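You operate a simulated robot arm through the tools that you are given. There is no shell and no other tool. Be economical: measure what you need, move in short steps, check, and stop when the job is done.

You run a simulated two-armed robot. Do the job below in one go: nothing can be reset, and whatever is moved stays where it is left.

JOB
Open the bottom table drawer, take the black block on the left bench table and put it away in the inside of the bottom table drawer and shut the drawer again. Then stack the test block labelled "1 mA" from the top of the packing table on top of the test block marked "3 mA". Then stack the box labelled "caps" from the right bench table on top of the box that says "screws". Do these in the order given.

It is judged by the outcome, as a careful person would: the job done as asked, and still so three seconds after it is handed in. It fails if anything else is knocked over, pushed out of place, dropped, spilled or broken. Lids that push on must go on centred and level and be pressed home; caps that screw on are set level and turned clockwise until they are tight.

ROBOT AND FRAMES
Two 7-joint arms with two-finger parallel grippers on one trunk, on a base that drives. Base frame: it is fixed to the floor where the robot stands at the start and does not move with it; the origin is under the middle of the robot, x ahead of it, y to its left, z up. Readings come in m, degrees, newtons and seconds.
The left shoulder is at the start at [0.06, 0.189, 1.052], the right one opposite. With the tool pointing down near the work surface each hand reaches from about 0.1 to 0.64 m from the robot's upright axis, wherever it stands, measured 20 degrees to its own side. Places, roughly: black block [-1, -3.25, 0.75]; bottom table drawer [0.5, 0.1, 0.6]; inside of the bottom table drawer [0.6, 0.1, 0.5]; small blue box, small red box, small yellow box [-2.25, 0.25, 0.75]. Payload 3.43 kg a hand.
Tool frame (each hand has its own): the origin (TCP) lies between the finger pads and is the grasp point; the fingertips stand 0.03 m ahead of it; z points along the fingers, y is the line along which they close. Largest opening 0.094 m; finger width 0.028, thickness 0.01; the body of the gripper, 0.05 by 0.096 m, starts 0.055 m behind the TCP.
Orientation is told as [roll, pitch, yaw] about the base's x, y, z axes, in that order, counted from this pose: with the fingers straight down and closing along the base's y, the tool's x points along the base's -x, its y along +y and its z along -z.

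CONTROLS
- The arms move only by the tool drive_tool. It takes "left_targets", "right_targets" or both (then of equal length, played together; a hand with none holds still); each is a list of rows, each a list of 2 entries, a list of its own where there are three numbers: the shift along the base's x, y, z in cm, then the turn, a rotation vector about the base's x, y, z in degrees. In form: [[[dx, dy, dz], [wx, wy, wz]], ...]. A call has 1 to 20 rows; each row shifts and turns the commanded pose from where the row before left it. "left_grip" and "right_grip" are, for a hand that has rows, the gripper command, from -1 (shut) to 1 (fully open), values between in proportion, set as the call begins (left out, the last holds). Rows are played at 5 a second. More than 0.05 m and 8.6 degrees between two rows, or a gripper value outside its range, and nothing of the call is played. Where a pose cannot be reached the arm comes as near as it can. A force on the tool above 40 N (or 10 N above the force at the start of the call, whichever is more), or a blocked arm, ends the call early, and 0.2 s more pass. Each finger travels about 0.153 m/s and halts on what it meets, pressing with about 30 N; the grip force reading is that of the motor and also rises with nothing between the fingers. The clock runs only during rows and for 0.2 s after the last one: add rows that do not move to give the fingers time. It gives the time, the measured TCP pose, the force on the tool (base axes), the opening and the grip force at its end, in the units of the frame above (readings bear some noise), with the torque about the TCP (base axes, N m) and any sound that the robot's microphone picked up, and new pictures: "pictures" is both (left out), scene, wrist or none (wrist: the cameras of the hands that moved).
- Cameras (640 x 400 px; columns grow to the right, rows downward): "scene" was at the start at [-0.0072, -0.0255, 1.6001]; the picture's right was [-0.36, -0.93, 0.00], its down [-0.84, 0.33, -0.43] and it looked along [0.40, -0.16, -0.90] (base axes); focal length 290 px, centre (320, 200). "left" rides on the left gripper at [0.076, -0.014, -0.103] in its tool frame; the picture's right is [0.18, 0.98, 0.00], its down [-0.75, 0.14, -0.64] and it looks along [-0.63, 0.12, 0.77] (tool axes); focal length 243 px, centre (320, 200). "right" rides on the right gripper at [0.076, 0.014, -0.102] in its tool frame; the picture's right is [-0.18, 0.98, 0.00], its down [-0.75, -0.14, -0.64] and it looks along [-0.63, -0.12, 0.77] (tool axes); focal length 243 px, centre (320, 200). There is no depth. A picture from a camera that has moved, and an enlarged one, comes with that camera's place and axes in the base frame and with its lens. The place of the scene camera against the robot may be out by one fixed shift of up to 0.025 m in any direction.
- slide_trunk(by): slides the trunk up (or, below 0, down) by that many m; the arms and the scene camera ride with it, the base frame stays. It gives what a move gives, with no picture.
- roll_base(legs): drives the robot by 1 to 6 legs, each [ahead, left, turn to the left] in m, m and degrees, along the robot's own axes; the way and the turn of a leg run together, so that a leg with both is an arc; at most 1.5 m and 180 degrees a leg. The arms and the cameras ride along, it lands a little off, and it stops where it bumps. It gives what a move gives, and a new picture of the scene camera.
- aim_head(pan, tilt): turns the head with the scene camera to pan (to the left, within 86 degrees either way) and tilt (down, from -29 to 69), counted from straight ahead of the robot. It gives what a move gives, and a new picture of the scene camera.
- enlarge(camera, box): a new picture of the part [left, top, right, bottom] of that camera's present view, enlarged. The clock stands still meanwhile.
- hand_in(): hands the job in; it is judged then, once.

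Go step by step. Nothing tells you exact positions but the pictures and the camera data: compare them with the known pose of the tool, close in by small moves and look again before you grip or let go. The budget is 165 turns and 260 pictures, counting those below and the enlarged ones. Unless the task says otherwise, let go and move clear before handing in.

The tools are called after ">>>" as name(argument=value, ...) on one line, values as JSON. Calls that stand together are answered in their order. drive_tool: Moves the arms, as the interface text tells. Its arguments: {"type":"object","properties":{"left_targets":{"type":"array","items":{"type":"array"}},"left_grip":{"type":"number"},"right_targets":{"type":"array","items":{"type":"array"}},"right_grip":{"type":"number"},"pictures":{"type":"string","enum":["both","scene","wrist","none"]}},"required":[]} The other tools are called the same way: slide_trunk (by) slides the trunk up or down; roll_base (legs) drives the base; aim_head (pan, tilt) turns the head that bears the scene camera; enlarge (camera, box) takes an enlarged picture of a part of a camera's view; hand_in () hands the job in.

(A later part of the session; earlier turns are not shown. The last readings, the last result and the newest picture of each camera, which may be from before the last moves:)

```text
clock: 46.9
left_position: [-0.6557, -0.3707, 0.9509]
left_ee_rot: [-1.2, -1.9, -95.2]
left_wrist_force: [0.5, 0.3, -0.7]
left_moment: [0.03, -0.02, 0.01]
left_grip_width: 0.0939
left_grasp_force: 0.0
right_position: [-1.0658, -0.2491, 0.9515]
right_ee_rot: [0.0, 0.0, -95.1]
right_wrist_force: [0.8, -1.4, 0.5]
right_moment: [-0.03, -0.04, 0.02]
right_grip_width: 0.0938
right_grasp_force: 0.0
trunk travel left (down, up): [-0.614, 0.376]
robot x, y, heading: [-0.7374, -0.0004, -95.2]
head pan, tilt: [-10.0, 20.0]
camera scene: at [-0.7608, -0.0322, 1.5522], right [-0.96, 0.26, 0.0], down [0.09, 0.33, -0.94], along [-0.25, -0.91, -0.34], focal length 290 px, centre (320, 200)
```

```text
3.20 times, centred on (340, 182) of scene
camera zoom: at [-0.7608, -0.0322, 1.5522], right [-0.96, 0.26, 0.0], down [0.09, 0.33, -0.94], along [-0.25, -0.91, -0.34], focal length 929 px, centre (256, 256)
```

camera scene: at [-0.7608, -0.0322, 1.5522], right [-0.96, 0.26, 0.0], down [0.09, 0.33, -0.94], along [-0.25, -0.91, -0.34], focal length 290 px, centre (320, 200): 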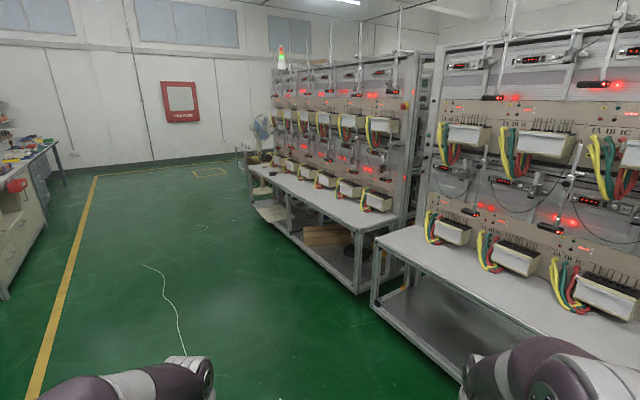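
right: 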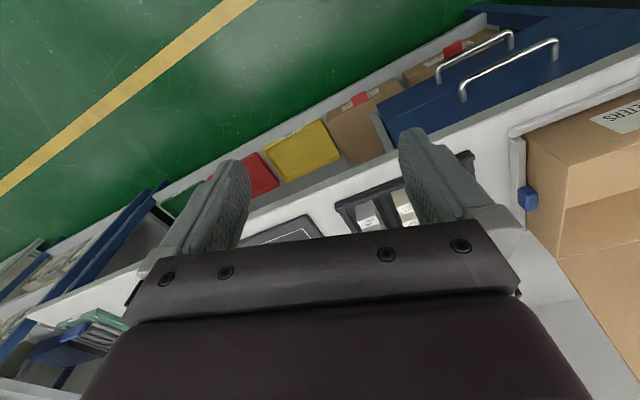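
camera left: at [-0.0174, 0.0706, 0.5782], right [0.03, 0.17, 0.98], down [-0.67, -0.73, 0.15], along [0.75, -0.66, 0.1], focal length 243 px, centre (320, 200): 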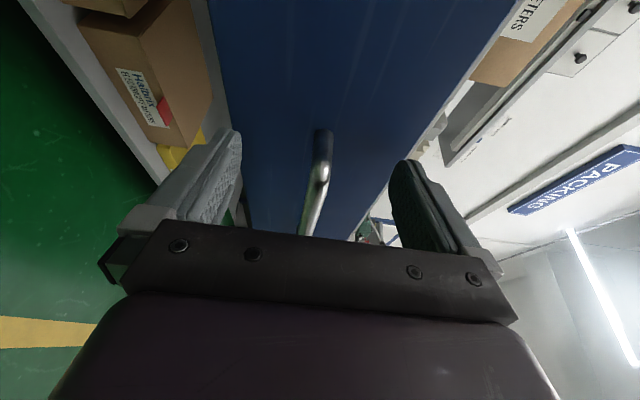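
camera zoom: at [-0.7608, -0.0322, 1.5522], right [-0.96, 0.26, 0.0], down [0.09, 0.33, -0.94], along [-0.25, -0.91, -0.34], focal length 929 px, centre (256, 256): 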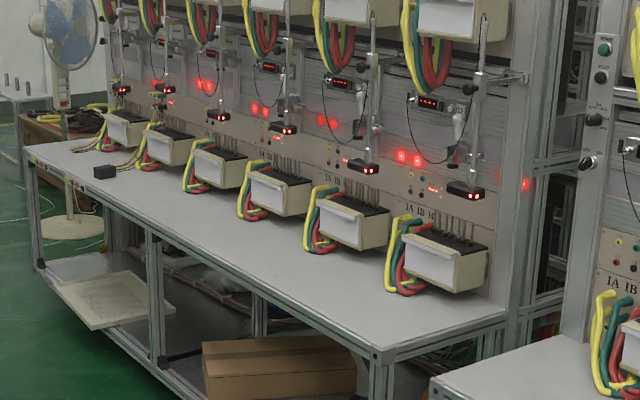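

The black block sits near the front edge of the left bench, about [-1.06, -3.1]. I drive down the aisle and turn to face that bench.

>>> roll_base(legs=[[0, 0, 13], [1.44, 0, 0], [1.43, 0, 0], [0, 0, -79]])

>>> aim_head(pan=0, tilt=40)

```text
clock: 65.0
left_position: [-0.6426, -3.0762, 0.9514]
left_ee_rot: [-1.3, -2.0, -161.0]
left_wrist_force: [-0.3, -0.6, 0.2]
left_moment: [0.02, 0.01, -0.03]
left_grip_width: 0.0942
left_grasp_force: 0.0
right_position: [-0.7, -2.651, 0.9511]
right_ee_rot: [0.1, 0.0, -161.0]
right_wrist_force: [-0.7, 0.2, -0.5]
right_moment: [-0.02, 0.0, -0.03]
right_grip_width: 0.0938
right_grasp_force: 0.0
trunk travel left (down, up): [-0.614, 0.376]
robot x, y, heading: [-0.341, -2.8487, -160.9]
head pan, tilt: [-10.0, 20.0]
camera scene: at [-0.3768, -2.8463, 1.5522], right [-0.15, 0.99, 0.0], down [0.34, 0.05, -0.94], along [-0.93, -0.15, -0.34], focal length 290 px, centre (320, 200)
```

scene: 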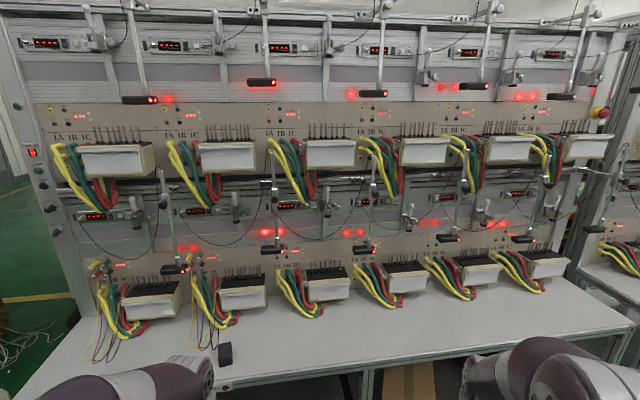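

```text
clock: 65.8
left_position: [-0.6433, -3.075, 0.9515]
left_ee_rot: [-1.2, -1.9, -161.2]
left_wrist_force: [-0.3, 0.7, 0.8]
left_moment: [-0.01, -0.02, 0.01]
left_grip_width: 0.0943
left_grasp_force: 0.1
right_position: [-0.7006, -2.6503, 0.9501]
right_ee_rot: [-0.1, 0.0, -161.0]
right_wrist_force: [-0.8, 0.4, 0.3]
right_moment: [-0.03, 0.03, -0.02]
right_grip_width: 0.0939
right_grasp_force: 0.0
trunk travel left (down, up): [-0.614, 0.376]
robot x, y, heading: [-0.3352, -2.8468, -161.0]
head pan, tilt: [0.0, 40.0]
camera scene: at [-0.3653, -2.8595, 1.5209], right [-0.32, 0.95, 0.0], down [0.61, 0.21, -0.77], along [-0.73, -0.25, -0.64], focal length 290 px, centre (320, 200)
```

scene: 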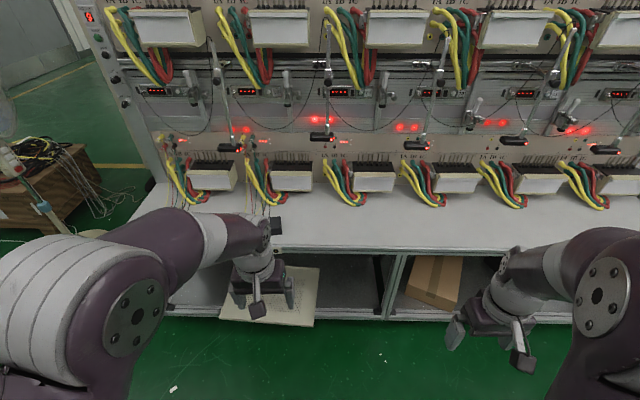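

The block is near [-1.03, -3.255] and the left hand suits it. I drive 0.28 m closer and look with the wrist camera.

>>> roll_base(legs=[[0.28, 0, 0]])

>>> drive_tool(left_targets=[[[0, 0, 0], [0, 0, 0]]], pictures="wrist")

```text
clock: 67.8
left_position: [-0.9035, -3.1621, 0.9502]
left_ee_rot: [-1.2, -2.0, -161.4]
left_wrist_force: [-0.3, -0.9, 0.0]
left_moment: [-0.01, 0.03, 0.0]
left_grip_width: 0.094
left_grasp_force: 0.0
right_position: [-0.9593, -2.7385, 0.9501]
right_ee_rot: [0.0, 0.0, -161.2]
right_wrist_force: [-0.7, -0.2, 0.2]
right_moment: [-0.02, -0.03, 0.0]
right_grip_width: 0.0937
right_grasp_force: 0.1
trunk travel left (down, up): [-0.614, 0.376]
robot x, y, heading: [-0.5947, -2.9369, -161.0]
head pan, tilt: [0.0, 40.0]
camera scene: at [-0.6255, -2.9482, 1.5208], right [-0.32, 0.95, 0.0], down [0.61, 0.21, -0.77], along [-0.72, -0.25, -0.64], focal length 290 px, centre (320, 200)
```

scene: 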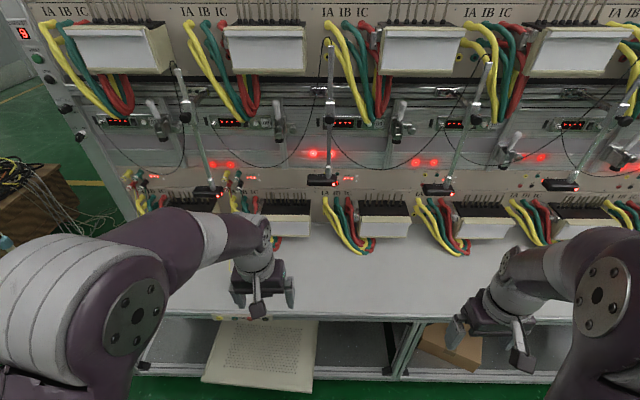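

```text
clock: 68.2
left_position: [-0.9023, -3.1628, 0.9508]
left_ee_rot: [-1.2, -2.0, -161.3]
left_wrist_force: [0.4, -0.7, 0.2]
left_moment: [-0.01, 0.03, 0.0]
left_grip_width: 0.0941
left_grasp_force: 0.2
right_position: [-0.9594, -2.7386, 0.9501]
right_ee_rot: [0.0, 0.0, -161.2]
right_wrist_force: [0.1, 0.6, 0.1]
right_moment: [-0.01, -0.01, -0.01]
right_grip_width: 0.0938
right_grasp_force: 0.1
trunk travel left (down, up): [-0.614, 0.376]
robot x, y, heading: [-0.5959, -2.9357, -161.3]
head pan, tilt: [0.0, 40.0]
camera left: at [-0.8319, -3.1251, 1.0516], right [0.49, -0.87, -0.03], down [-0.64, -0.38, 0.66], along [-0.59, -0.31, -0.75], focal length 243 px, centre (320, 200)
```

left: 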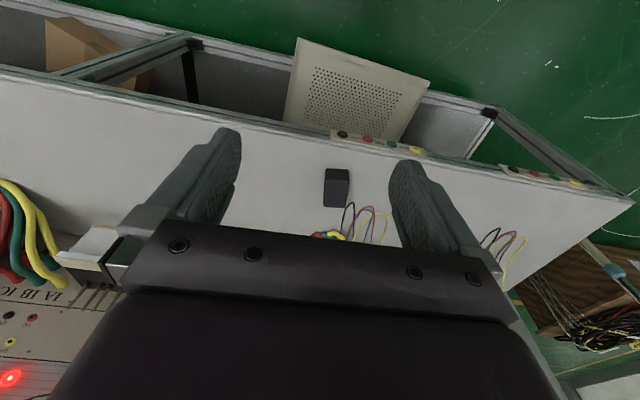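

The wrist camera agrees: the block is at about [-1.02, -3.25]. I move over it, level the hand and come down partway.

>>> drive_tool(left_targets=[[[-4, -3, -1], [-0.25, -1.15, 0]], [[-4, -3, -1], [-0.25, -1.15, 0]], [[-3, -2.8, -3], [0, 0, 0]], [[0, 0, 0], [0, 0, 0]]], pictures="wrist")

>>> enlarge(camera="left", box=[200, 130, 440, 280])

```text
refused: row 1 steps farther than a row can; nothing moved
```

```text
2.67 times, centred on (320, 205) of left
camera zoom: at [-0.8319, -3.1251, 1.0516], right [0.49, -0.87, -0.03], down [-0.64, -0.38, 0.66], along [-0.59, -0.31, -0.75], focal length 647 px, centre (320, 187)
```

zoom: 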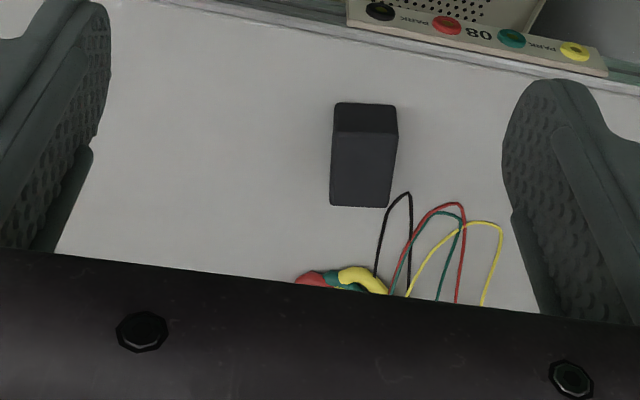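

The block is about 3.5 cm wide, lined up with the hand. I narrow the fingers to 6 cm so as to avoid the wires behind it, and move over.

>>> drive_tool(left_targets=[[[-3, -2, -1], [-0.25, -1.15, 0]], [[-3, -2, -1], [-0.25, -1.15, 0]], [[-3, -2.2, -3], [0, 0, 0]], [[-2.4, -2, -3], [0, 0, 0]], [[0, 0, 0], [0, 0, 0]]], left_grip=0.28, pictures="wrist")

>>> enlarge(camera="left", box=[200, 130, 440, 280])

```text
clock: 69.4
left_position: [-1.0177, -3.2453, 0.8709]
left_ee_rot: [0.0, 0.0, -161.2]
left_wrist_force: [-0.1, -0.1, -0.5]
left_moment: [-0.04, 0.02, 0.03]
left_grip_width: 0.0601
left_grasp_force: 0.0
right_position: [-0.9585, -2.7372, 0.9503]
right_ee_rot: [-0.1, -0.1, -161.2]
right_wrist_force: [-0.5, 0.0, -0.3]
right_moment: [-0.05, -0.01, 0.01]
right_grip_width: 0.0938
right_grasp_force: 0.0
trunk travel left (down, up): [-0.614, 0.376]
robot x, y, heading: [-0.5987, -2.9375, -160.8]
head pan, tilt: [0.0, 40.0]
camera left: at [-0.9498, -3.2067, 0.9743], right [0.49, -0.87, 0.0], down [-0.67, -0.38, 0.64], along [-0.56, -0.31, -0.77], focal length 243 px, centre (320, 200)
```

left: 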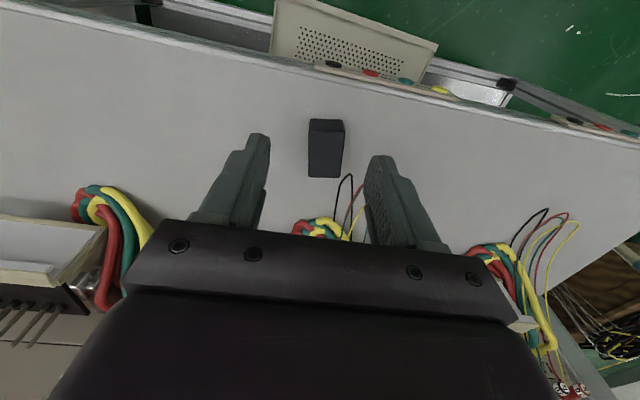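

```text
2.67 times, centred on (320, 205) of left
camera zoom: at [-0.9498, -3.2067, 0.9743], right [0.49, -0.87, 0.0], down [-0.67, -0.38, 0.64], along [-0.56, -0.31, -0.77], focal length 647 px, centre (320, 187)
```

zoom: 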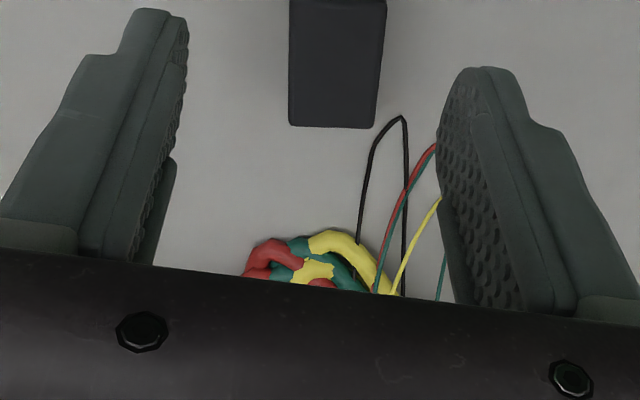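

Triangulating several views puts the block top lower and deeper: about [-1.07, -3.28, 0.715]. I shift over that and come down to check.

>>> drive_tool(left_targets=[[[-2.6, -1.9, -2], [0, 0, 0]], [[-2.6, -1.8, -3], [0, 0, 0]], [[0, 0, -2], [0, 0, 0]], [[0, 0, 0], [0, 0, 0]]], pictures="wrist")

```text
clock: 70.4
left_position: [-1.0667, -3.2808, 0.8021]
left_ee_rot: [0.0, 0.0, -161.2]
left_wrist_force: [1.3, 0.5, 0.3]
left_moment: [0.0, 0.0, 0.01]
left_grip_width: 0.0605
left_grasp_force: 0.1
right_position: [-0.959, -2.7378, 0.9501]
right_ee_rot: [0.0, 0.0, -161.1]
right_wrist_force: [-0.6, -0.3, 0.0]
right_moment: [0.02, 0.0, -0.02]
right_grip_width: 0.0938
right_grasp_force: 0.1
trunk travel left (down, up): [-0.614, 0.376]
robot x, y, heading: [-0.5966, -2.9386, -161.2]
head pan, tilt: [0.0, 40.0]
camera left: at [-1.0008, -3.2425, 0.9043], right [0.49, -0.87, 0.0], down [-0.67, -0.38, 0.64], along [-0.56, -0.31, -0.77], focal length 243 px, centre (320, 200)
```

left: 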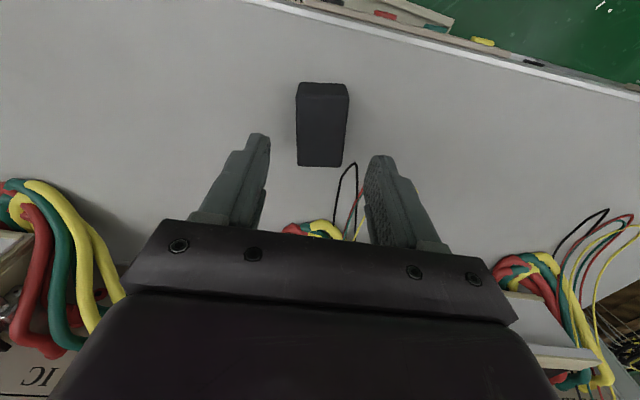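

The block sits right below, its top at roughly 0.72. I descend 6.5 cm so the tips come beside it, then look.

>>> drive_tool(left_targets=[[[0, 0, -2.5], [0, 0, 0]], [[0, 0, -2], [0, 0, 0]], [[0, 0, -1.5], [0, 0, 0]], [[0, 0, 0], [0, 0, 0]]], pictures="wrist")

```text
clock: 71.4
left_position: [-1.0698, -3.2817, 0.7428]
left_ee_rot: [0.0, 0.0, -161.3]
left_wrist_force: [0.2, 0.3, -0.9]
left_moment: [0.02, -0.02, 0.01]
left_grip_width: 0.0603
left_grasp_force: 0.1
right_position: [-0.9584, -2.7381, 0.9498]
right_ee_rot: [0.0, -0.1, -161.1]
right_wrist_force: [0.0, 0.3, 0.0]
right_moment: [-0.01, -0.03, -0.03]
right_grip_width: 0.0941
right_grasp_force: 0.1
trunk travel left (down, up): [-0.614, 0.376]
robot x, y, heading: [-0.5939, -2.9344, -161.2]
head pan, tilt: [0.0, 40.0]
camera left: at [-1.0028, -3.2426, 0.8449], right [0.49, -0.87, 0.0], down [-0.67, -0.38, 0.64], along [-0.56, -0.31, -0.77], focal length 243 px, centre (320, 200)
```

left: 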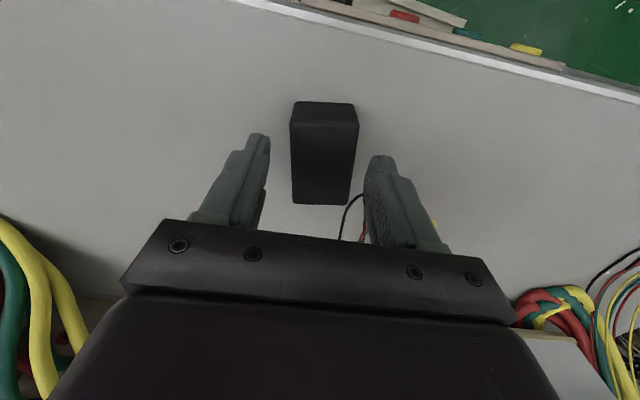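

The top is at about 0.717 and centred. I go down in small steps another 2.5 cm.

>>> drive_tool(left_targets=[[[0, 0, -1], [0, 0, 0]], [[0, 0, -0.8], [0, 0, 0]], [[0, 0, -0.7], [0, 0, 0]], [[0, 0, 0], [0, 0, 0]]], pictures="wrist")

```text
clock: 72.4
left_position: [-1.0693, -3.2812, 0.7178]
left_ee_rot: [0.1, 0.1, -161.2]
left_wrist_force: [0.2, 0.8, 0.0]
left_moment: [0.01, -0.02, 0.02]
left_grip_width: 0.0602
left_grasp_force: 0.1
right_position: [-0.9582, -2.7374, 0.9503]
right_ee_rot: [0.1, 0.0, -161.1]
right_wrist_force: [-0.2, 0.2, 0.1]
right_moment: [0.0, -0.01, 0.03]
right_grip_width: 0.0942
right_grasp_force: 0.1
trunk travel left (down, up): [-0.614, 0.376]
robot x, y, heading: [-0.598, -2.9364, -161.4]
head pan, tilt: [0.0, 40.0]
camera left: at [-1.0022, -3.2425, 0.8197], right [0.49, -0.87, 0.0], down [-0.67, -0.38, 0.64], along [-0.56, -0.31, -0.77], focal length 243 px, centre (320, 200)
```

left: 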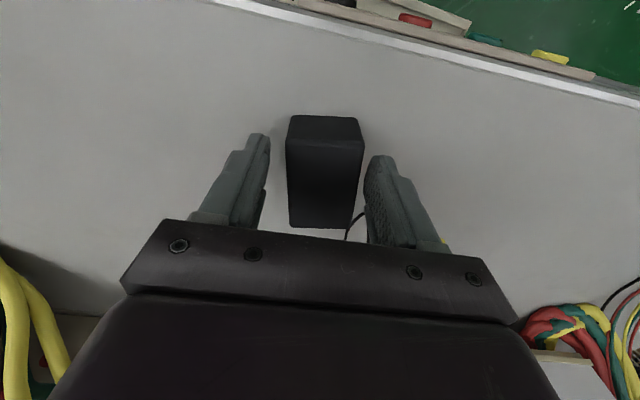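

The fingers are beside the block. I close on it.

>>> drive_tool(left_targets=[[[0, 0, 0], [0, 0, 0]], [[0, 0, 0], [0, 0, 0]], [[0, 0, 0], [0, 0, 0]]], left_grip=-1, pictures="none")

>>> drive_tool(left_targets=[[[0, 0, 2], [0, 0, 0]], [[0, 0, 4], [0, 0, 0]], [[0, 0, 5], [0, 0, 0]], [[0, 0, 5], [0, 0, 0]], [[0, 0, 5], [0, 0, 0]], [[0, 0, 0], [0, 0, 0]]], pictures="both")

```text
clock: 73.2
left_position: [-1.0687, -3.2809, 0.7171]
left_ee_rot: [0.0, 0.0, -161.3]
left_wrist_force: [0.9, 0.3, -0.4]
left_moment: [-0.01, -0.02, 0.01]
left_grip_width: 0.0438
left_grasp_force: 29.9
right_position: [-0.9589, -2.7385, 0.9503]
right_ee_rot: [0.1, 0.1, -161.1]
right_wrist_force: [0.2, 0.4, -0.4]
right_moment: [-0.02, -0.02, 0.0]
right_grip_width: 0.094
right_grasp_force: 0.0
trunk travel left (down, up): [-0.614, 0.376]
robot x, y, heading: [-0.5987, -2.9372, -161.3]
head pan, tilt: [0.0, 40.0]
```

```text
clock: 74.6
left_position: [-1.0592, -3.2798, 0.9148]
left_ee_rot: [0.0, 0.1, -161.3]
left_wrist_force: [-1.1, 0.1, -0.8]
left_moment: [0.0, -0.03, -0.02]
left_grip_width: 0.0438
left_grasp_force: 29.7
left hand out of reach, approached as far as the arm can: row 5
right_position: [-0.9581, -2.738, 0.95]
right_ee_rot: [0.0, 0.0, -161.2]
right_wrist_force: [-0.9, -0.8, 0.0]
right_moment: [0.01, -0.04, 0.02]
right_grip_width: 0.094
right_grasp_force: 0.1
trunk travel left (down, up): [-0.614, 0.376]
robot x, y, heading: [-0.6002, -2.9371, -161.2]
head pan, tilt: [0.0, 40.0]
camera scene: at [-0.6252, -2.9481, 1.5208], right [-0.32, 0.95, 0.0], down [0.61, 0.21, -0.77], along [-0.72, -0.25, -0.64], focal length 290 px, centre (320, 200)
camera left: at [-0.9919, -3.2416, 1.0181], right [0.49, -0.87, 0.0], down [-0.67, -0.38, 0.64], along [-0.56, -0.31, -0.77], focal length 243 px, centre (320, 200)
```

scene: 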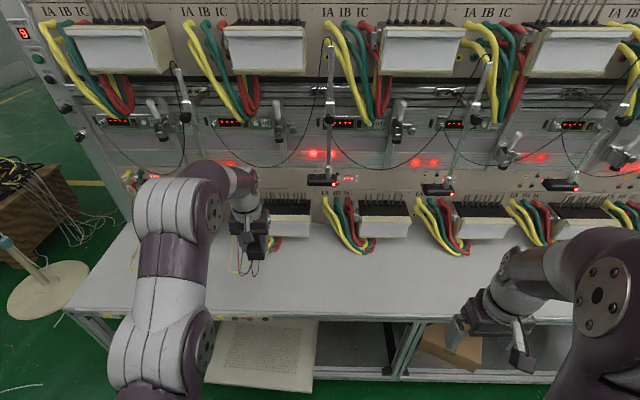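
left: 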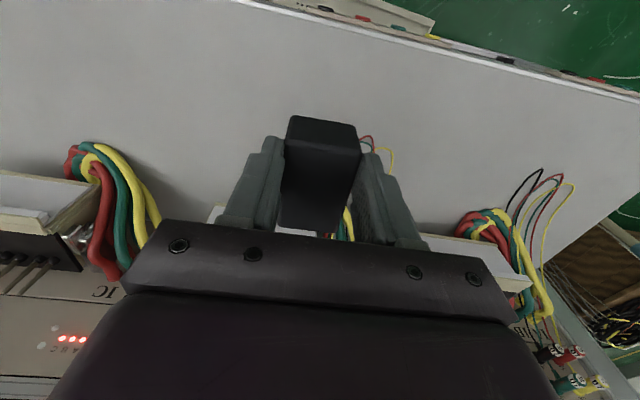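

The block is held firmly (4.4 cm). I tuck the hand back toward the body, back off and drive back to the packing table.

>>> drive_tool(left_targets=[[[4.4, 1.5, 0], [0, 0, 0]], [[4.4, 1.5, 0], [0, 0, 0]], [[4.4, 1.5, 0], [0, 0, 0]], [[0, 0, 0], [0, 0, 0]]], pictures="none")

>>> roll_base(legs=[[-0.35, 0, 0], [0, 0, -107], [1.2, 0, 0], [1.2, 0, 0], [0, 0, -74]])

```text
clock: 75.6
left_position: [-0.9218, -3.2341, 0.9128]
left_ee_rot: [0.0, 0.1, -161.3]
left_wrist_force: [0.1, 0.2, -0.7]
left_moment: [0.02, -0.05, -0.01]
left_grip_width: 0.0435
left_grasp_force: 29.8
right_position: [-0.9591, -2.7392, 0.9485]
right_ee_rot: [0.0, 0.1, -161.1]
right_wrist_force: [-0.4, 0.4, -0.1]
right_moment: [0.02, -0.03, 0.02]
right_grip_width: 0.0941
right_grasp_force: 0.1
trunk travel left (down, up): [-0.614, 0.376]
robot x, y, heading: [-0.5967, -2.9415, -161.2]
head pan, tilt: [0.0, 40.0]
```

```text
clock: 97.0
left_position: [0.0415, -0.1007, 0.9121]
left_ee_rot: [0.0, 0.0, 15.1]
left_wrist_force: [-0.2, 0.1, -0.1]
left_moment: [0.01, 0.03, 0.01]
left_grip_width: 0.0437
left_grasp_force: 30.9
right_position: [0.048, -0.5981, 0.95]
right_ee_rot: [0.0, -0.1, 15.3]
right_wrist_force: [-0.3, 0.0, 0.0]
right_moment: [0.0, 0.03, -0.06]
right_grip_width: 0.0937
right_grasp_force: 0.1
trunk travel left (down, up): [-0.614, 0.376]
robot x, y, heading: [-0.3013, -0.3772, 15.2]
head pan, tilt: [0.0, 40.0]
camera scene: at [-0.2816, -0.3747, 1.5208], right [0.26, -0.96, 0.0], down [-0.62, -0.17, -0.77], along [0.74, 0.2, -0.64], focal length 290 px, centre (320, 200)
```

scene: 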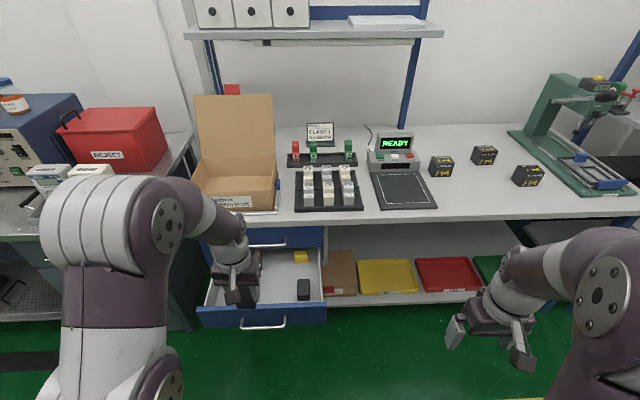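

The drawer is in front, still open, with the block above it. I check from the left wrist camera.

>>> drive_tool(left_targets=[[[0, 0, 0], [0, 0, 0]]], pictures="wrist")

>>> enlarge(camera="scene", box=[180, 220, 350, 335])

```text
clock: 97.4
left_position: [0.0427, -0.1015, 0.9119]
left_ee_rot: [0.1, 0.1, 15.1]
left_wrist_force: [0.5, -0.4, 0.6]
left_moment: [0.01, 0.0, 0.02]
left_grip_width: 0.0436
left_grasp_force: 29.8
right_position: [0.048, -0.5989, 0.9501]
right_ee_rot: [0.0, 0.0, 15.3]
right_wrist_force: [-0.4, -0.5, -0.9]
right_moment: [-0.01, 0.03, 0.05]
right_grip_width: 0.0941
right_grasp_force: 0.1
trunk travel left (down, up): [-0.614, 0.376]
robot x, y, heading: [-0.2986, -0.3808, 15.2]
head pan, tilt: [0.0, 40.0]
camera left: at [-0.0286, -0.135, 1.0146], right [-0.43, 0.9, 0.0], down [0.69, 0.33, 0.64], along [0.58, 0.28, -0.77], focal length 243 px, centre (320, 200)
```

left: 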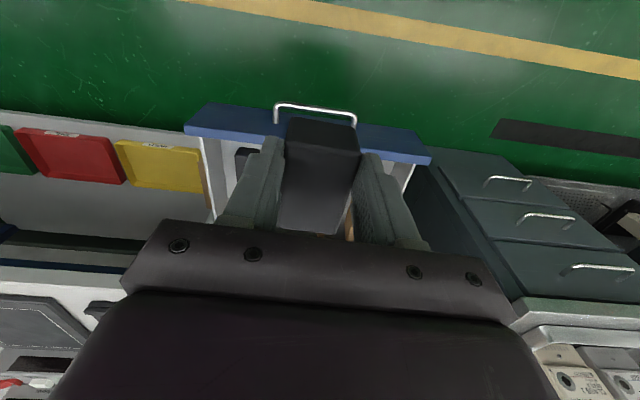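

```text
3.48 times, centred on (265, 278) of scene
camera zoom: at [-0.2816, -0.3746, 1.5208], right [0.26, -0.96, 0.0], down [-0.62, -0.17, -0.77], along [0.74, 0.2, -0.64], focal length 1010 px, centre (511, -70)
```

zoom: 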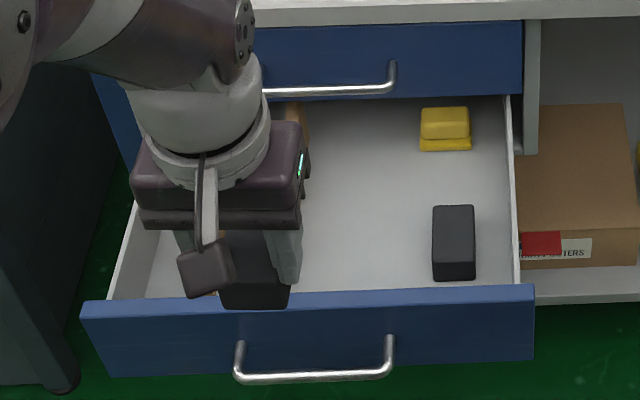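

The drawer's free spot is between the wooden slabs and the grey block, around [0.276, -0.073]; floor near z 0.54. I square up to the table and drive 14 cm closer.

>>> roll_base(legs=[[0, 0, 2.6], [0.14, 0, 0]])

>>> slide_trunk(by=-0.15)

```text
clock: 99.2
left_position: [0.1655, -0.0417, 0.9112]
left_ee_rot: [0.1, 0.0, 17.7]
left_wrist_force: [0.1, 0.5, -0.4]
left_moment: [0.02, 0.04, 0.0]
left_grip_width: 0.0436
left_grasp_force: 30.2
right_position: [0.1943, -0.5386, 0.9505]
right_ee_rot: [0.0, 0.0, 17.8]
right_wrist_force: [-0.3, 0.3, -0.8]
right_moment: [-0.01, 0.04, 0.0]
right_grip_width: 0.094
right_grasp_force: 0.0
trunk travel left (down, up): [-0.614, 0.376]
robot x, y, heading: [-0.1693, -0.3351, 17.9]
head pan, tilt: [0.0, 40.0]
camera scene: at [-0.1453, -0.3296, 1.5208], right [0.31, -0.95, 0.0], down [-0.61, -0.2, -0.77], along [0.73, 0.23, -0.64], focal length 290 px, centre (320, 200)
```

scene: 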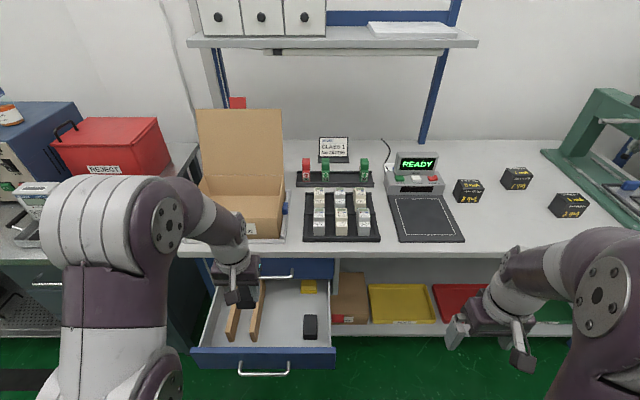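

```text
clock: 100.9
left_position: [0.1644, -0.0426, 0.762]
left_ee_rot: [0.1, 0.0, 17.7]
left_wrist_force: [0.0, 0.1, 0.9]
left_moment: [-0.03, -0.01, 0.02]
left_grip_width: 0.0435
left_grasp_force: 29.5
right_position: [0.1935, -0.5394, 0.8]
right_ee_rot: [0.0, 0.0, 17.9]
right_wrist_force: [0.3, -0.2, -0.1]
right_moment: [0.01, -0.01, 0.0]
right_grip_width: 0.094
right_grasp_force: 0.1
trunk travel left (down, up): [-0.464, 0.526]
robot x, y, heading: [-0.1684, -0.336, 17.9]
head pan, tilt: [0.0, 40.0]
```

I can see the free strip between the slab and the grey block. I move the block above it, to about [0.278, -0.061].

>>> drive_tool(left_targets=[[[4, -0.6, 0], [0, 0, 0]], [[4, -0.6, 0], [0, 0, 0]], [[3.4, -0.6, 0], [0, 0, 0]], [[0, 0, 0], [0, 0, 0]]], pictures="both")

>>> enlarge(camera="scene", box=[180, 240, 380, 365])

```text
clock: 101.9
left_position: [0.2797, -0.0619, 0.7623]
left_ee_rot: [0.0, 0.0, 17.7]
left_wrist_force: [0.1, -0.9, 0.1]
left_moment: [-0.02, -0.02, 0.01]
left_grip_width: 0.0435
left_grasp_force: 29.7
right_position: [0.1933, -0.5396, 0.8016]
right_ee_rot: [-0.1, 0.0, 17.9]
right_wrist_force: [0.1, 0.3, -1.1]
right_moment: [0.0, 0.01, 0.01]
right_grip_width: 0.094
right_grasp_force: 0.1
trunk travel left (down, up): [-0.464, 0.526]
robot x, y, heading: [-0.1623, -0.3356, 17.8]
head pan, tilt: [0.0, 40.0]
camera scene: at [-0.1468, -0.3299, 1.3709], right [0.31, -0.95, 0.0], down [-0.61, -0.2, -0.77], along [0.73, 0.23, -0.64], focal length 290 px, centre (320, 200)
camera left: at [0.2112, -0.098, 0.8656], right [-0.47, 0.88, 0.0], down [0.68, 0.36, 0.64], along [0.56, 0.3, -0.77], focal length 243 px, centre (320, 200)
```

scene: 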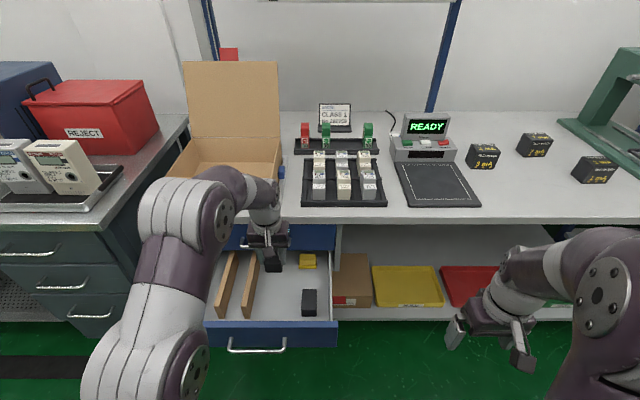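
left: 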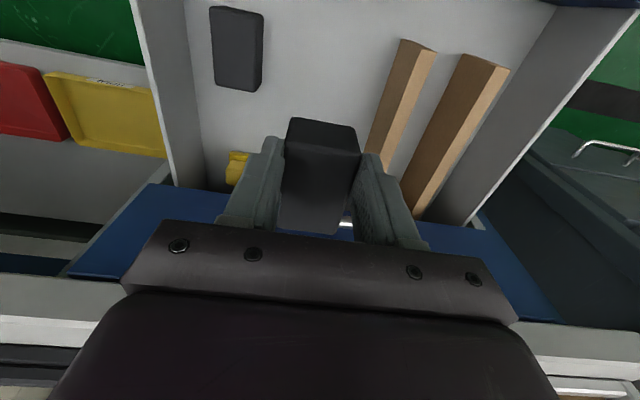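

```text
3.20 times, centred on (280, 302) of scene
camera zoom: at [-0.1468, -0.3299, 1.3709], right [0.31, -0.95, 0.0], down [-0.61, -0.2, -0.77], along [0.73, 0.23, -0.64], focal length 929 px, centre (448, -128)
```

zoom: 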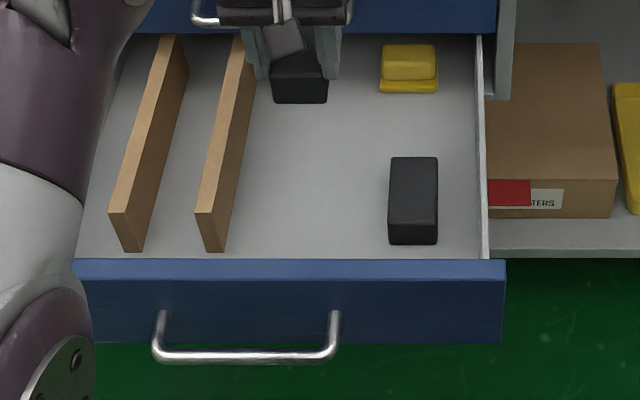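

The block hangs centred over the free strip. I lower it 16 cm and check clearances.

>>> drive_tool(left_targets=[[[0, 0, -3], [0, 0, 0]], [[0, 0, -3], [0, 0, 0]], [[0, 0, -3], [0, 0, 0]], [[0, 0, -3], [0, 0, 0]], [[0, 0, -2.5], [0, 0, 0]], [[0, 0, 0], [0, 0, 0]]], pictures="both")

>>> enlarge(camera="scene", box=[180, 240, 380, 365])

```text
clock: 103.3
left_position: [0.2801, -0.0612, 0.6157]
left_ee_rot: [0.0, 0.0, 17.7]
left_wrist_force: [-0.3, 0.3, 0.5]
left_moment: [0.0, -0.02, -0.03]
left_grip_width: 0.0434
left_grasp_force: 29.9
right_position: [0.1937, -0.5379, 0.7987]
right_ee_rot: [0.0, 0.0, 17.8]
right_wrist_force: [0.0, -0.3, 0.2]
right_moment: [0.0, -0.02, 0.03]
right_grip_width: 0.094
right_grasp_force: 0.1
trunk travel left (down, up): [-0.464, 0.526]
robot x, y, heading: [-0.1657, -0.3344, 18.0]
head pan, tilt: [0.0, 40.0]
camera scene: at [-0.1465, -0.33, 1.3708], right [0.31, -0.95, 0.0], down [-0.61, -0.2, -0.77], along [0.73, 0.23, -0.64], focal length 290 px, centre (320, 200)
camera left: at [0.2103, -0.0979, 0.7189], right [-0.47, 0.88, 0.0], down [0.68, 0.36, 0.64], along [0.56, 0.3, -0.77], focal length 243 px, centre (320, 200)
```

scene: 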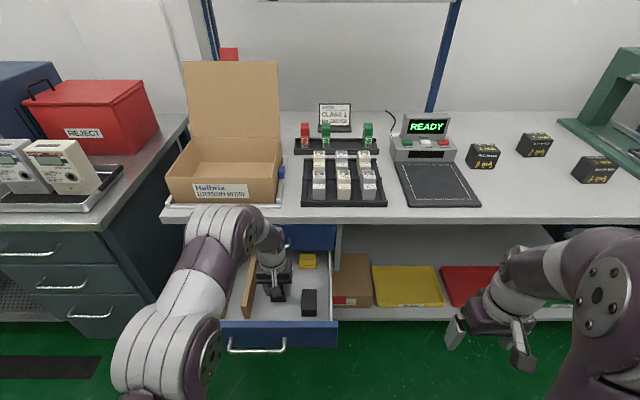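
left: 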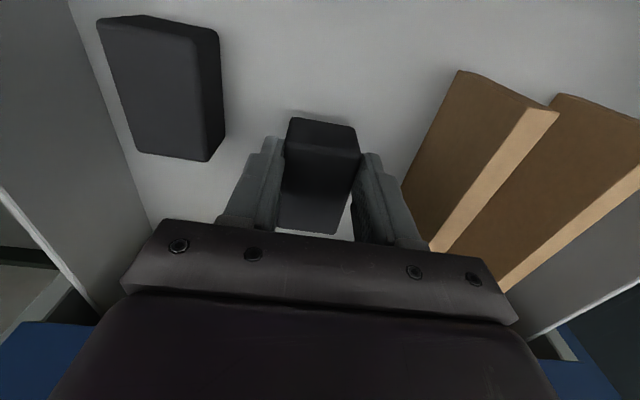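

```text
3.20 times, centred on (280, 302) of scene
camera zoom: at [-0.1465, -0.33, 1.3708], right [0.31, -0.95, 0.0], down [-0.61, -0.2, -0.77], along [0.73, 0.23, -0.64], focal length 929 px, centre (448, -128)
```

zoom: 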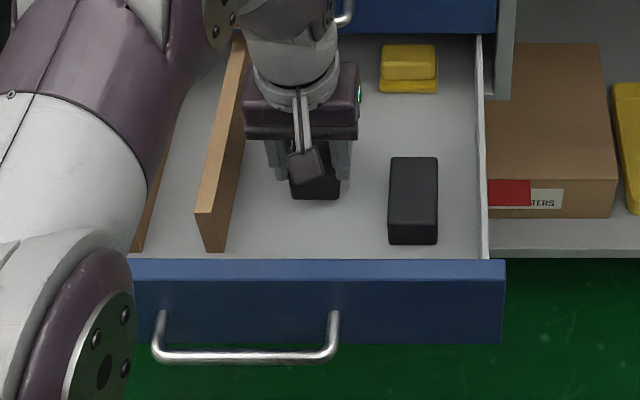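

Clear on both sides. I continue down slowly until the block touches the drawer floor.

>>> drive_tool(left_targets=[[[0, 0, -1], [0, 0, 0]], [[0, 0, -1], [0, 0, 0]], [[0, 0, -0.5], [0, 0, 0]], [[0, 0, -0.5], [0, 0, 0]], [[0, 0, 0], [0, 0, 0]]], pictures="none")

```text
clock: 104.1
left_position: [0.2841, -0.0588, 0.5998]
left_ee_rot: [-0.1, -1.3, 17.7]
left_wrist_force: [1.2, 1.6, 23.6]
left_moment: [0.04, 0.31, 0.01]
left_grip_width: 0.0437
left_grasp_force: 29.8
right_position: [0.1927, -0.5377, 0.8006]
right_ee_rot: [-0.2, -0.2, 17.9]
right_wrist_force: [0.9, 0.2, 0.1]
right_moment: [0.0, 0.04, -0.02]
right_grip_width: 0.0941
right_grasp_force: 0.1
trunk travel left (down, up): [-0.464, 0.526]
robot x, y, heading: [-0.1643, -0.3347, 17.8]
head pan, tilt: [0.0, 40.0]
stopped in row 3 (left hand): the force on the tool passed its limit at 41 N (the readings are from after the stop); the commanded pose is now the measured one
```

Contact at z 0.60; I look to be sure it is the block on the floor.

>>> drive_tool(left_targets=[[[0, 0, 0.2], [0, 0, 0]], [[0, 0, 0], [0, 0, 0]]], pictures="wrist")

>>> enlarge(camera="scene", box=[220, 200, 380, 300])

```text
clock: 104.7
left_position: [0.2825, -0.0601, 0.5992]
left_ee_rot: [-0.1, -0.8, 17.7]
left_wrist_force: [-1.3, 3.4, 21.1]
left_moment: [0.2, -0.01, 0.02]
left_grip_width: 0.0434
left_grasp_force: 30.0
right_position: [0.1932, -0.5389, 0.8006]
right_ee_rot: [0.0, -0.1, 17.9]
right_wrist_force: [-0.7, -0.1, -1.0]
right_moment: [0.02, -0.02, 0.01]
right_grip_width: 0.0941
right_grasp_force: 0.0
trunk travel left (down, up): [-0.464, 0.526]
robot x, y, heading: [-0.1653, -0.3372, 17.5]
head pan, tilt: [0.0, 40.0]
camera left: at [0.2115, -0.0972, 0.7008], right [-0.47, 0.88, 0.0], down [0.67, 0.36, 0.65], along [0.58, 0.31, -0.76], focal length 243 px, centre (320, 200)
```

left: 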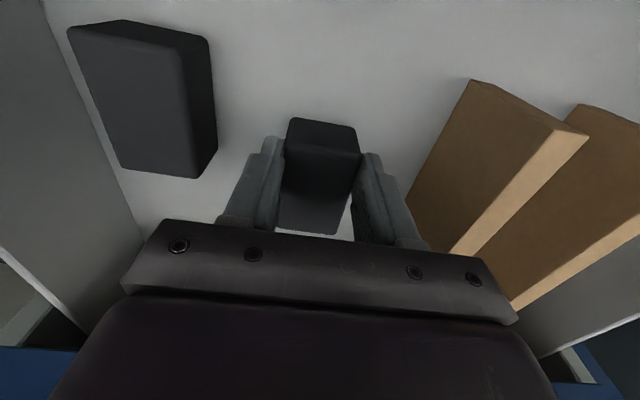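

```text
4.00 times, centred on (300, 250) of scene
camera zoom: at [-0.1484, -0.3307, 1.3709], right [0.31, -0.95, 0.0], down [-0.61, -0.2, -0.77], along [0.73, 0.23, -0.64], focal length 1161 px, centre (400, 0)
```

zoom: 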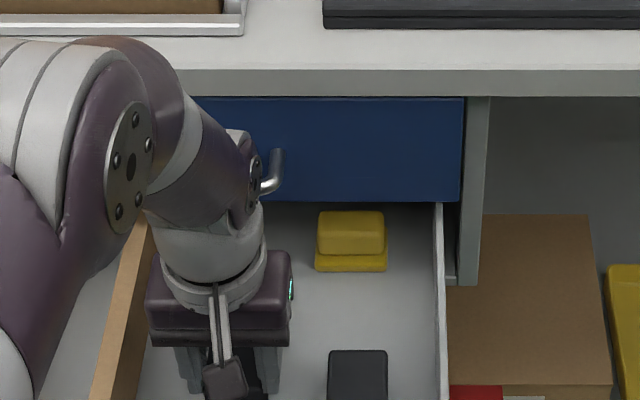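

The reaction is nearly pure vertical with little moment, so the block is resting on the floor. I ease the pressure and then open the fingers partway.

>>> drive_tool(left_targets=[[[0, 0, 0.3], [0, 0, 0]], [[0, 0, 0], [0, 0, 0]]], pictures="none")

```text
clock: 105.3
left_position: [0.282, -0.0611, 0.6002]
left_ee_rot: [-0.1, -0.5, 17.6]
left_wrist_force: [-0.2, 0.2, -0.3]
left_moment: [-0.01, 0.0, 0.0]
left_grip_width: 0.0433
left_grasp_force: 30.1
right_position: [0.1915, -0.539, 0.8003]
right_ee_rot: [0.0, 0.0, 17.9]
right_wrist_force: [0.7, -0.7, -1.2]
right_moment: [0.0, -0.04, 0.01]
right_grip_width: 0.0939
right_grasp_force: 0.0
trunk travel left (down, up): [-0.464, 0.526]
robot x, y, heading: [-0.1641, -0.3368, 17.6]
head pan, tilt: [0.0, 40.0]
```

>>> drive_tool(left_targets=[[[0, 0, 0], [0, 0, 0]], [[0, 0, 0], [0, 0, 0]]], left_grip=0.35, pictures="none")

>>> drive_tool(left_targets=[[[0, 0, 2], [0, 0, 0]], [[0, 0, 4], [0, 0, 0]], [[0, 0, 4], [0, 0, 0]], [[0, 0, 4], [0, 0, 0]], [[0, 0, 3], [0, 0, 0]], [[0, 0, 0], [0, 0, 0]]], pictures="both")

```text
clock: 105.9
left_position: [0.2835, -0.0601, 0.6001]
left_ee_rot: [-0.1, -0.5, 17.8]
left_wrist_force: [-0.1, -0.2, 0.3]
left_moment: [0.0, -0.01, 0.01]
left_grip_width: 0.0634
left_grasp_force: 0.0
right_position: [0.1927, -0.5397, 0.8008]
right_ee_rot: [0.0, 0.0, 17.9]
right_wrist_force: [0.0, -1.2, 0.1]
right_moment: [0.0, 0.0, -0.01]
right_grip_width: 0.094
right_grasp_force: 0.0
trunk travel left (down, up): [-0.464, 0.526]
robot x, y, heading: [-0.1624, -0.3357, 17.8]
head pan, tilt: [0.0, 40.0]
```

```text
clock: 107.3
left_position: [0.2833, -0.0603, 0.7712]
left_ee_rot: [0.0, -0.6, 17.6]
left_wrist_force: [0.3, 0.2, 0.0]
left_moment: [0.01, -0.02, 0.03]
left_grip_width: 0.0634
left_grasp_force: 0.0
right_position: [0.1923, -0.5389, 0.801]
right_ee_rot: [0.0, 0.1, 17.9]
right_wrist_force: [0.4, 0.2, 0.2]
right_moment: [-0.01, 0.03, -0.01]
right_grip_width: 0.0937
right_grasp_force: 0.1
trunk travel left (down, up): [-0.464, 0.526]
robot x, y, heading: [-0.1639, -0.3344, 17.8]
head pan, tilt: [0.0, 40.0]
camera scene: at [-0.1462, -0.3298, 1.3708], right [0.31, -0.95, 0.0], down [-0.61, -0.2, -0.77], along [0.73, 0.23, -0.64], focal length 290 px, centre (320, 200)
camera left: at [0.2123, -0.0964, 0.8732], right [-0.47, 0.88, 0.0], down [0.67, 0.36, 0.65], along [0.57, 0.31, -0.76], focal length 243 px, centre (320, 200)
```

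scene: 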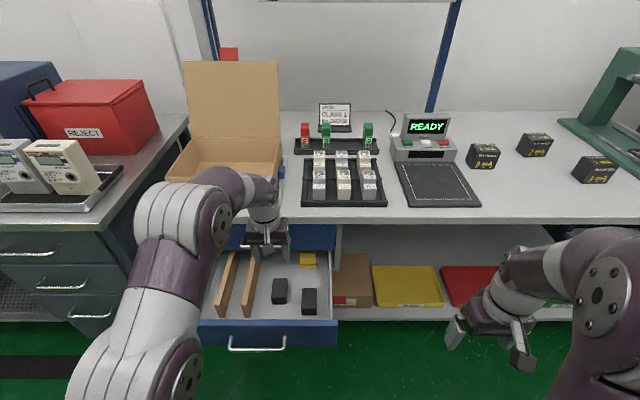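
left: 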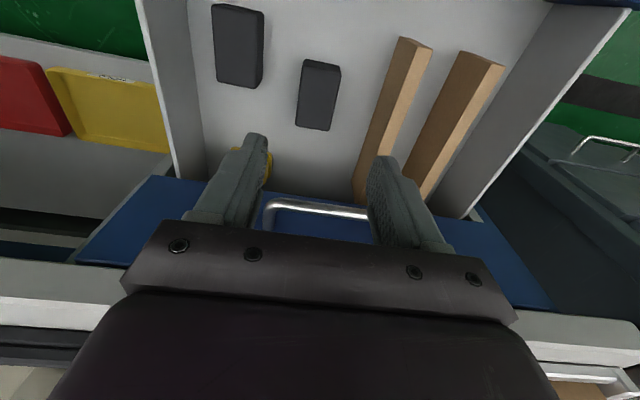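

The black block rests in the drawer. To shut it I back off, bring the closed left fingers down in front of the handle bar, then push by driving forward.

>>> roll_base(legs=[[-0.12, 0, 0]])

>>> drive_tool(left_targets=[[[-4, 0.4, 0], [0, 0, 0]], [[-4, 0.3, 0], [0, 0, 0]], [[-2.2, -0.5, 0], [0, 0, 0]], [[0, 0, 0], [0, 0, 0]]], left_grip=-1, pictures="both")

```text
clock: 108.5
left_position: [0.1699, -0.095, 0.7719]
left_ee_rot: [-0.1, -0.7, 17.8]
left_wrist_force: [-0.6, -0.3, 0.6]
left_moment: [0.02, -0.01, 0.04]
left_grip_width: 0.0634
left_grasp_force: 0.0
right_position: [0.0817, -0.5752, 0.8002]
right_ee_rot: [0.0, -0.1, 18.0]
right_wrist_force: [-0.8, 0.6, -0.2]
right_moment: [0.03, 0.0, -0.01]
right_grip_width: 0.0939
right_grasp_force: 0.0
trunk travel left (down, up): [-0.464, 0.526]
robot x, y, heading: [-0.2768, -0.3726, 18.0]
head pan, tilt: [0.0, 40.0]
camera scene: at [-0.2593, -0.3662, 1.3709], right [0.31, -0.95, 0.0], down [-0.61, -0.2, -0.77], along [0.73, 0.24, -0.64], focal length 290 px, centre (320, 200)
```

scene: 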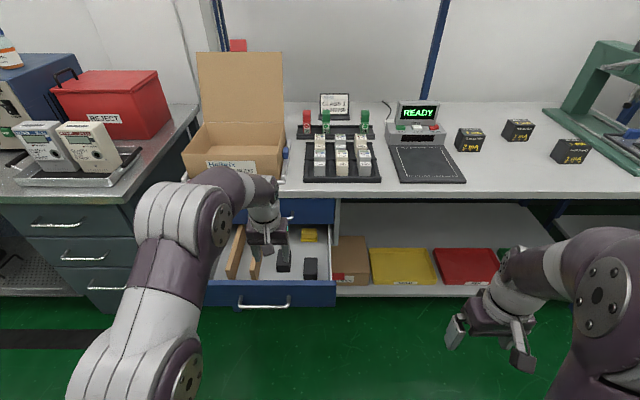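

```text
clock: 109.5
left_position: [0.0681, -0.0913, 0.7734]
left_ee_rot: [0.0, -0.6, 17.8]
left_wrist_force: [-0.4, 0.1, 0.0]
left_moment: [-0.03, -0.01, -0.01]
left_grip_width: 0.0
left_grasp_force: 29.8
right_position: [0.0843, -0.5748, 0.7995]
right_ee_rot: [-0.2, 0.0, 18.0]
right_wrist_force: [-0.7, -0.1, -0.8]
right_moment: [0.03, 0.0, -0.01]
right_grip_width: 0.0939
right_grasp_force: 0.2
trunk travel left (down, up): [-0.464, 0.526]
robot x, y, heading: [-0.2767, -0.3741, 17.9]
head pan, tilt: [0.0, 40.0]
camera scene: at [-0.2572, -0.3656, 1.3708], right [0.31, -0.95, 0.0], down [-0.61, -0.2, -0.77], along [0.73, 0.24, -0.64], focal length 290 px, centre (320, 200)
camera left: at [-0.0013, -0.1287, 0.8754], right [-0.48, 0.88, 0.0], down [0.67, 0.36, 0.65], along [0.57, 0.31, -0.76], focal length 243 px, centre (320, 200)
```

scene: 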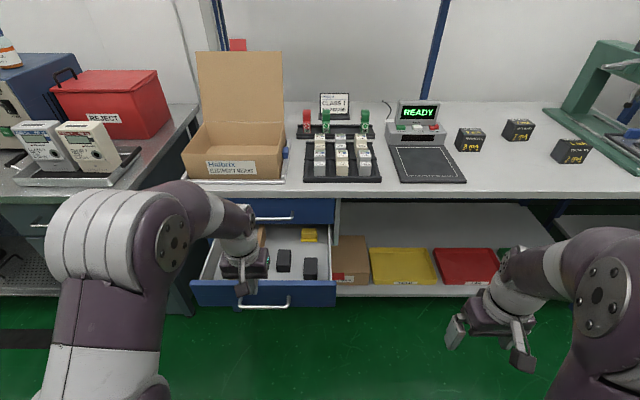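
left: 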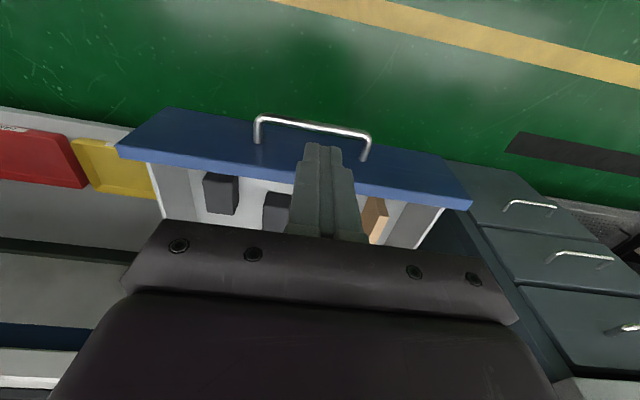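

The fingers are just in front of the bar (bar at about [0.112, -0.074]). I lower 17 cm with a slight extra setback.

>>> drive_tool(left_targets=[[[-1, -0.3, -2], [0, 0, 0]], [[0, 0, -3.5], [0, 0, 0]], [[0, 0, -4], [0, 0, 0]], [[0, 0, -4], [0, 0, 0]], [[0, 0, -3.7], [0, 0, 0]], [[0, 0, 0], [0, 0, 0]]], pictures="both")

```text
clock: 110.9
left_position: [0.0593, -0.0957, 0.5974]
left_ee_rot: [-0.1, -0.7, 17.8]
left_wrist_force: [0.0, -0.8, 0.2]
left_moment: [0.0, -0.01, 0.0]
left_grip_width: 0.0002
left_grasp_force: 30.3
right_position: [0.0828, -0.5742, 0.8007]
right_ee_rot: [0.0, 0.0, 18.0]
right_wrist_force: [0.1, -0.4, 0.6]
right_moment: [0.02, 0.0, -0.01]
right_grip_width: 0.0939
right_grasp_force: 0.1
trunk travel left (down, up): [-0.464, 0.526]
robot x, y, heading: [-0.2766, -0.3685, 17.9]
head pan, tilt: [0.0, 40.0]
camera scene: at [-0.2578, -0.3659, 1.3709], right [0.31, -0.95, 0.0], down [-0.61, -0.2, -0.77], along [0.73, 0.24, -0.64], focal length 290 px, centre (320, 200)
camera left: at [-0.0112, -0.1325, 0.6997], right [-0.48, 0.88, 0.0], down [0.67, 0.36, 0.65], along [0.57, 0.31, -0.76], focal length 243 px, centre (320, 200)
```

scene: 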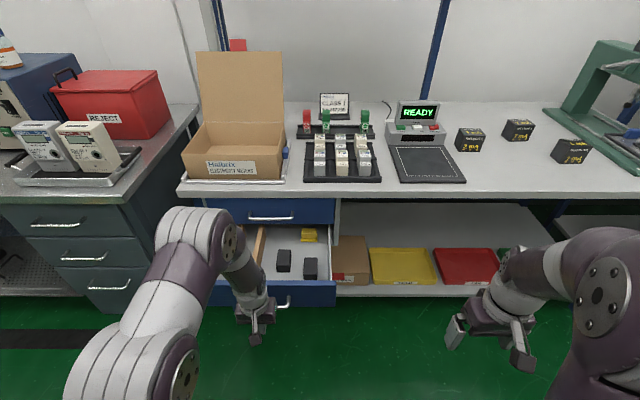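
left: 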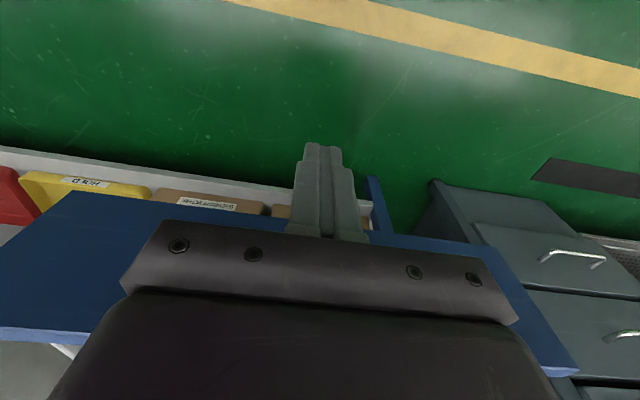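

The fingers stand in front of the bar. I drive forward in steps to push the drawer shut.

>>> roll_base(legs=[[0.08, 0, 0], [0.06, 0, 0]])

```text
clock: 112.5
left_position: [0.1923, -0.052, 0.5976]
left_ee_rot: [-0.1, -0.5, 17.8]
left_wrist_force: [0.8, 0.1, -0.6]
left_moment: [-0.01, 0.03, -0.02]
left_grip_width: 0.0
left_grasp_force: 29.9
right_position: [0.2161, -0.5303, 0.7986]
right_ee_rot: [0.0, 0.0, 18.1]
right_wrist_force: [0.5, 0.1, -1.1]
right_moment: [0.01, 0.01, -0.03]
right_grip_width: 0.0942
right_grasp_force: 0.1
trunk travel left (down, up): [-0.464, 0.526]
robot x, y, heading: [-0.1445, -0.3292, 17.7]
head pan, tilt: [0.0, 40.0]
camera scene: at [-0.1224, -0.322, 1.3708], right [0.31, -0.95, 0.0], down [-0.61, -0.2, -0.77], along [0.73, 0.24, -0.64], focal length 290 px, centre (320, 200)
```

scene: 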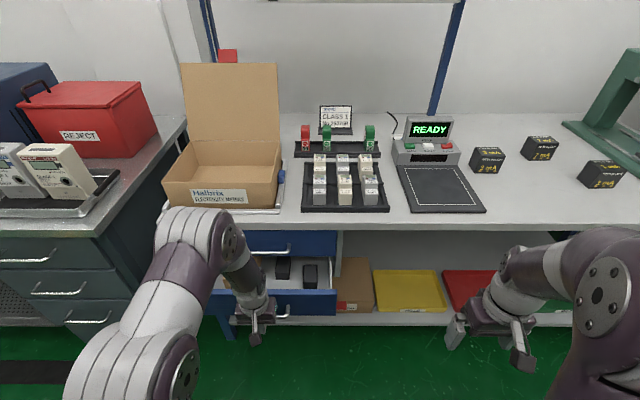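

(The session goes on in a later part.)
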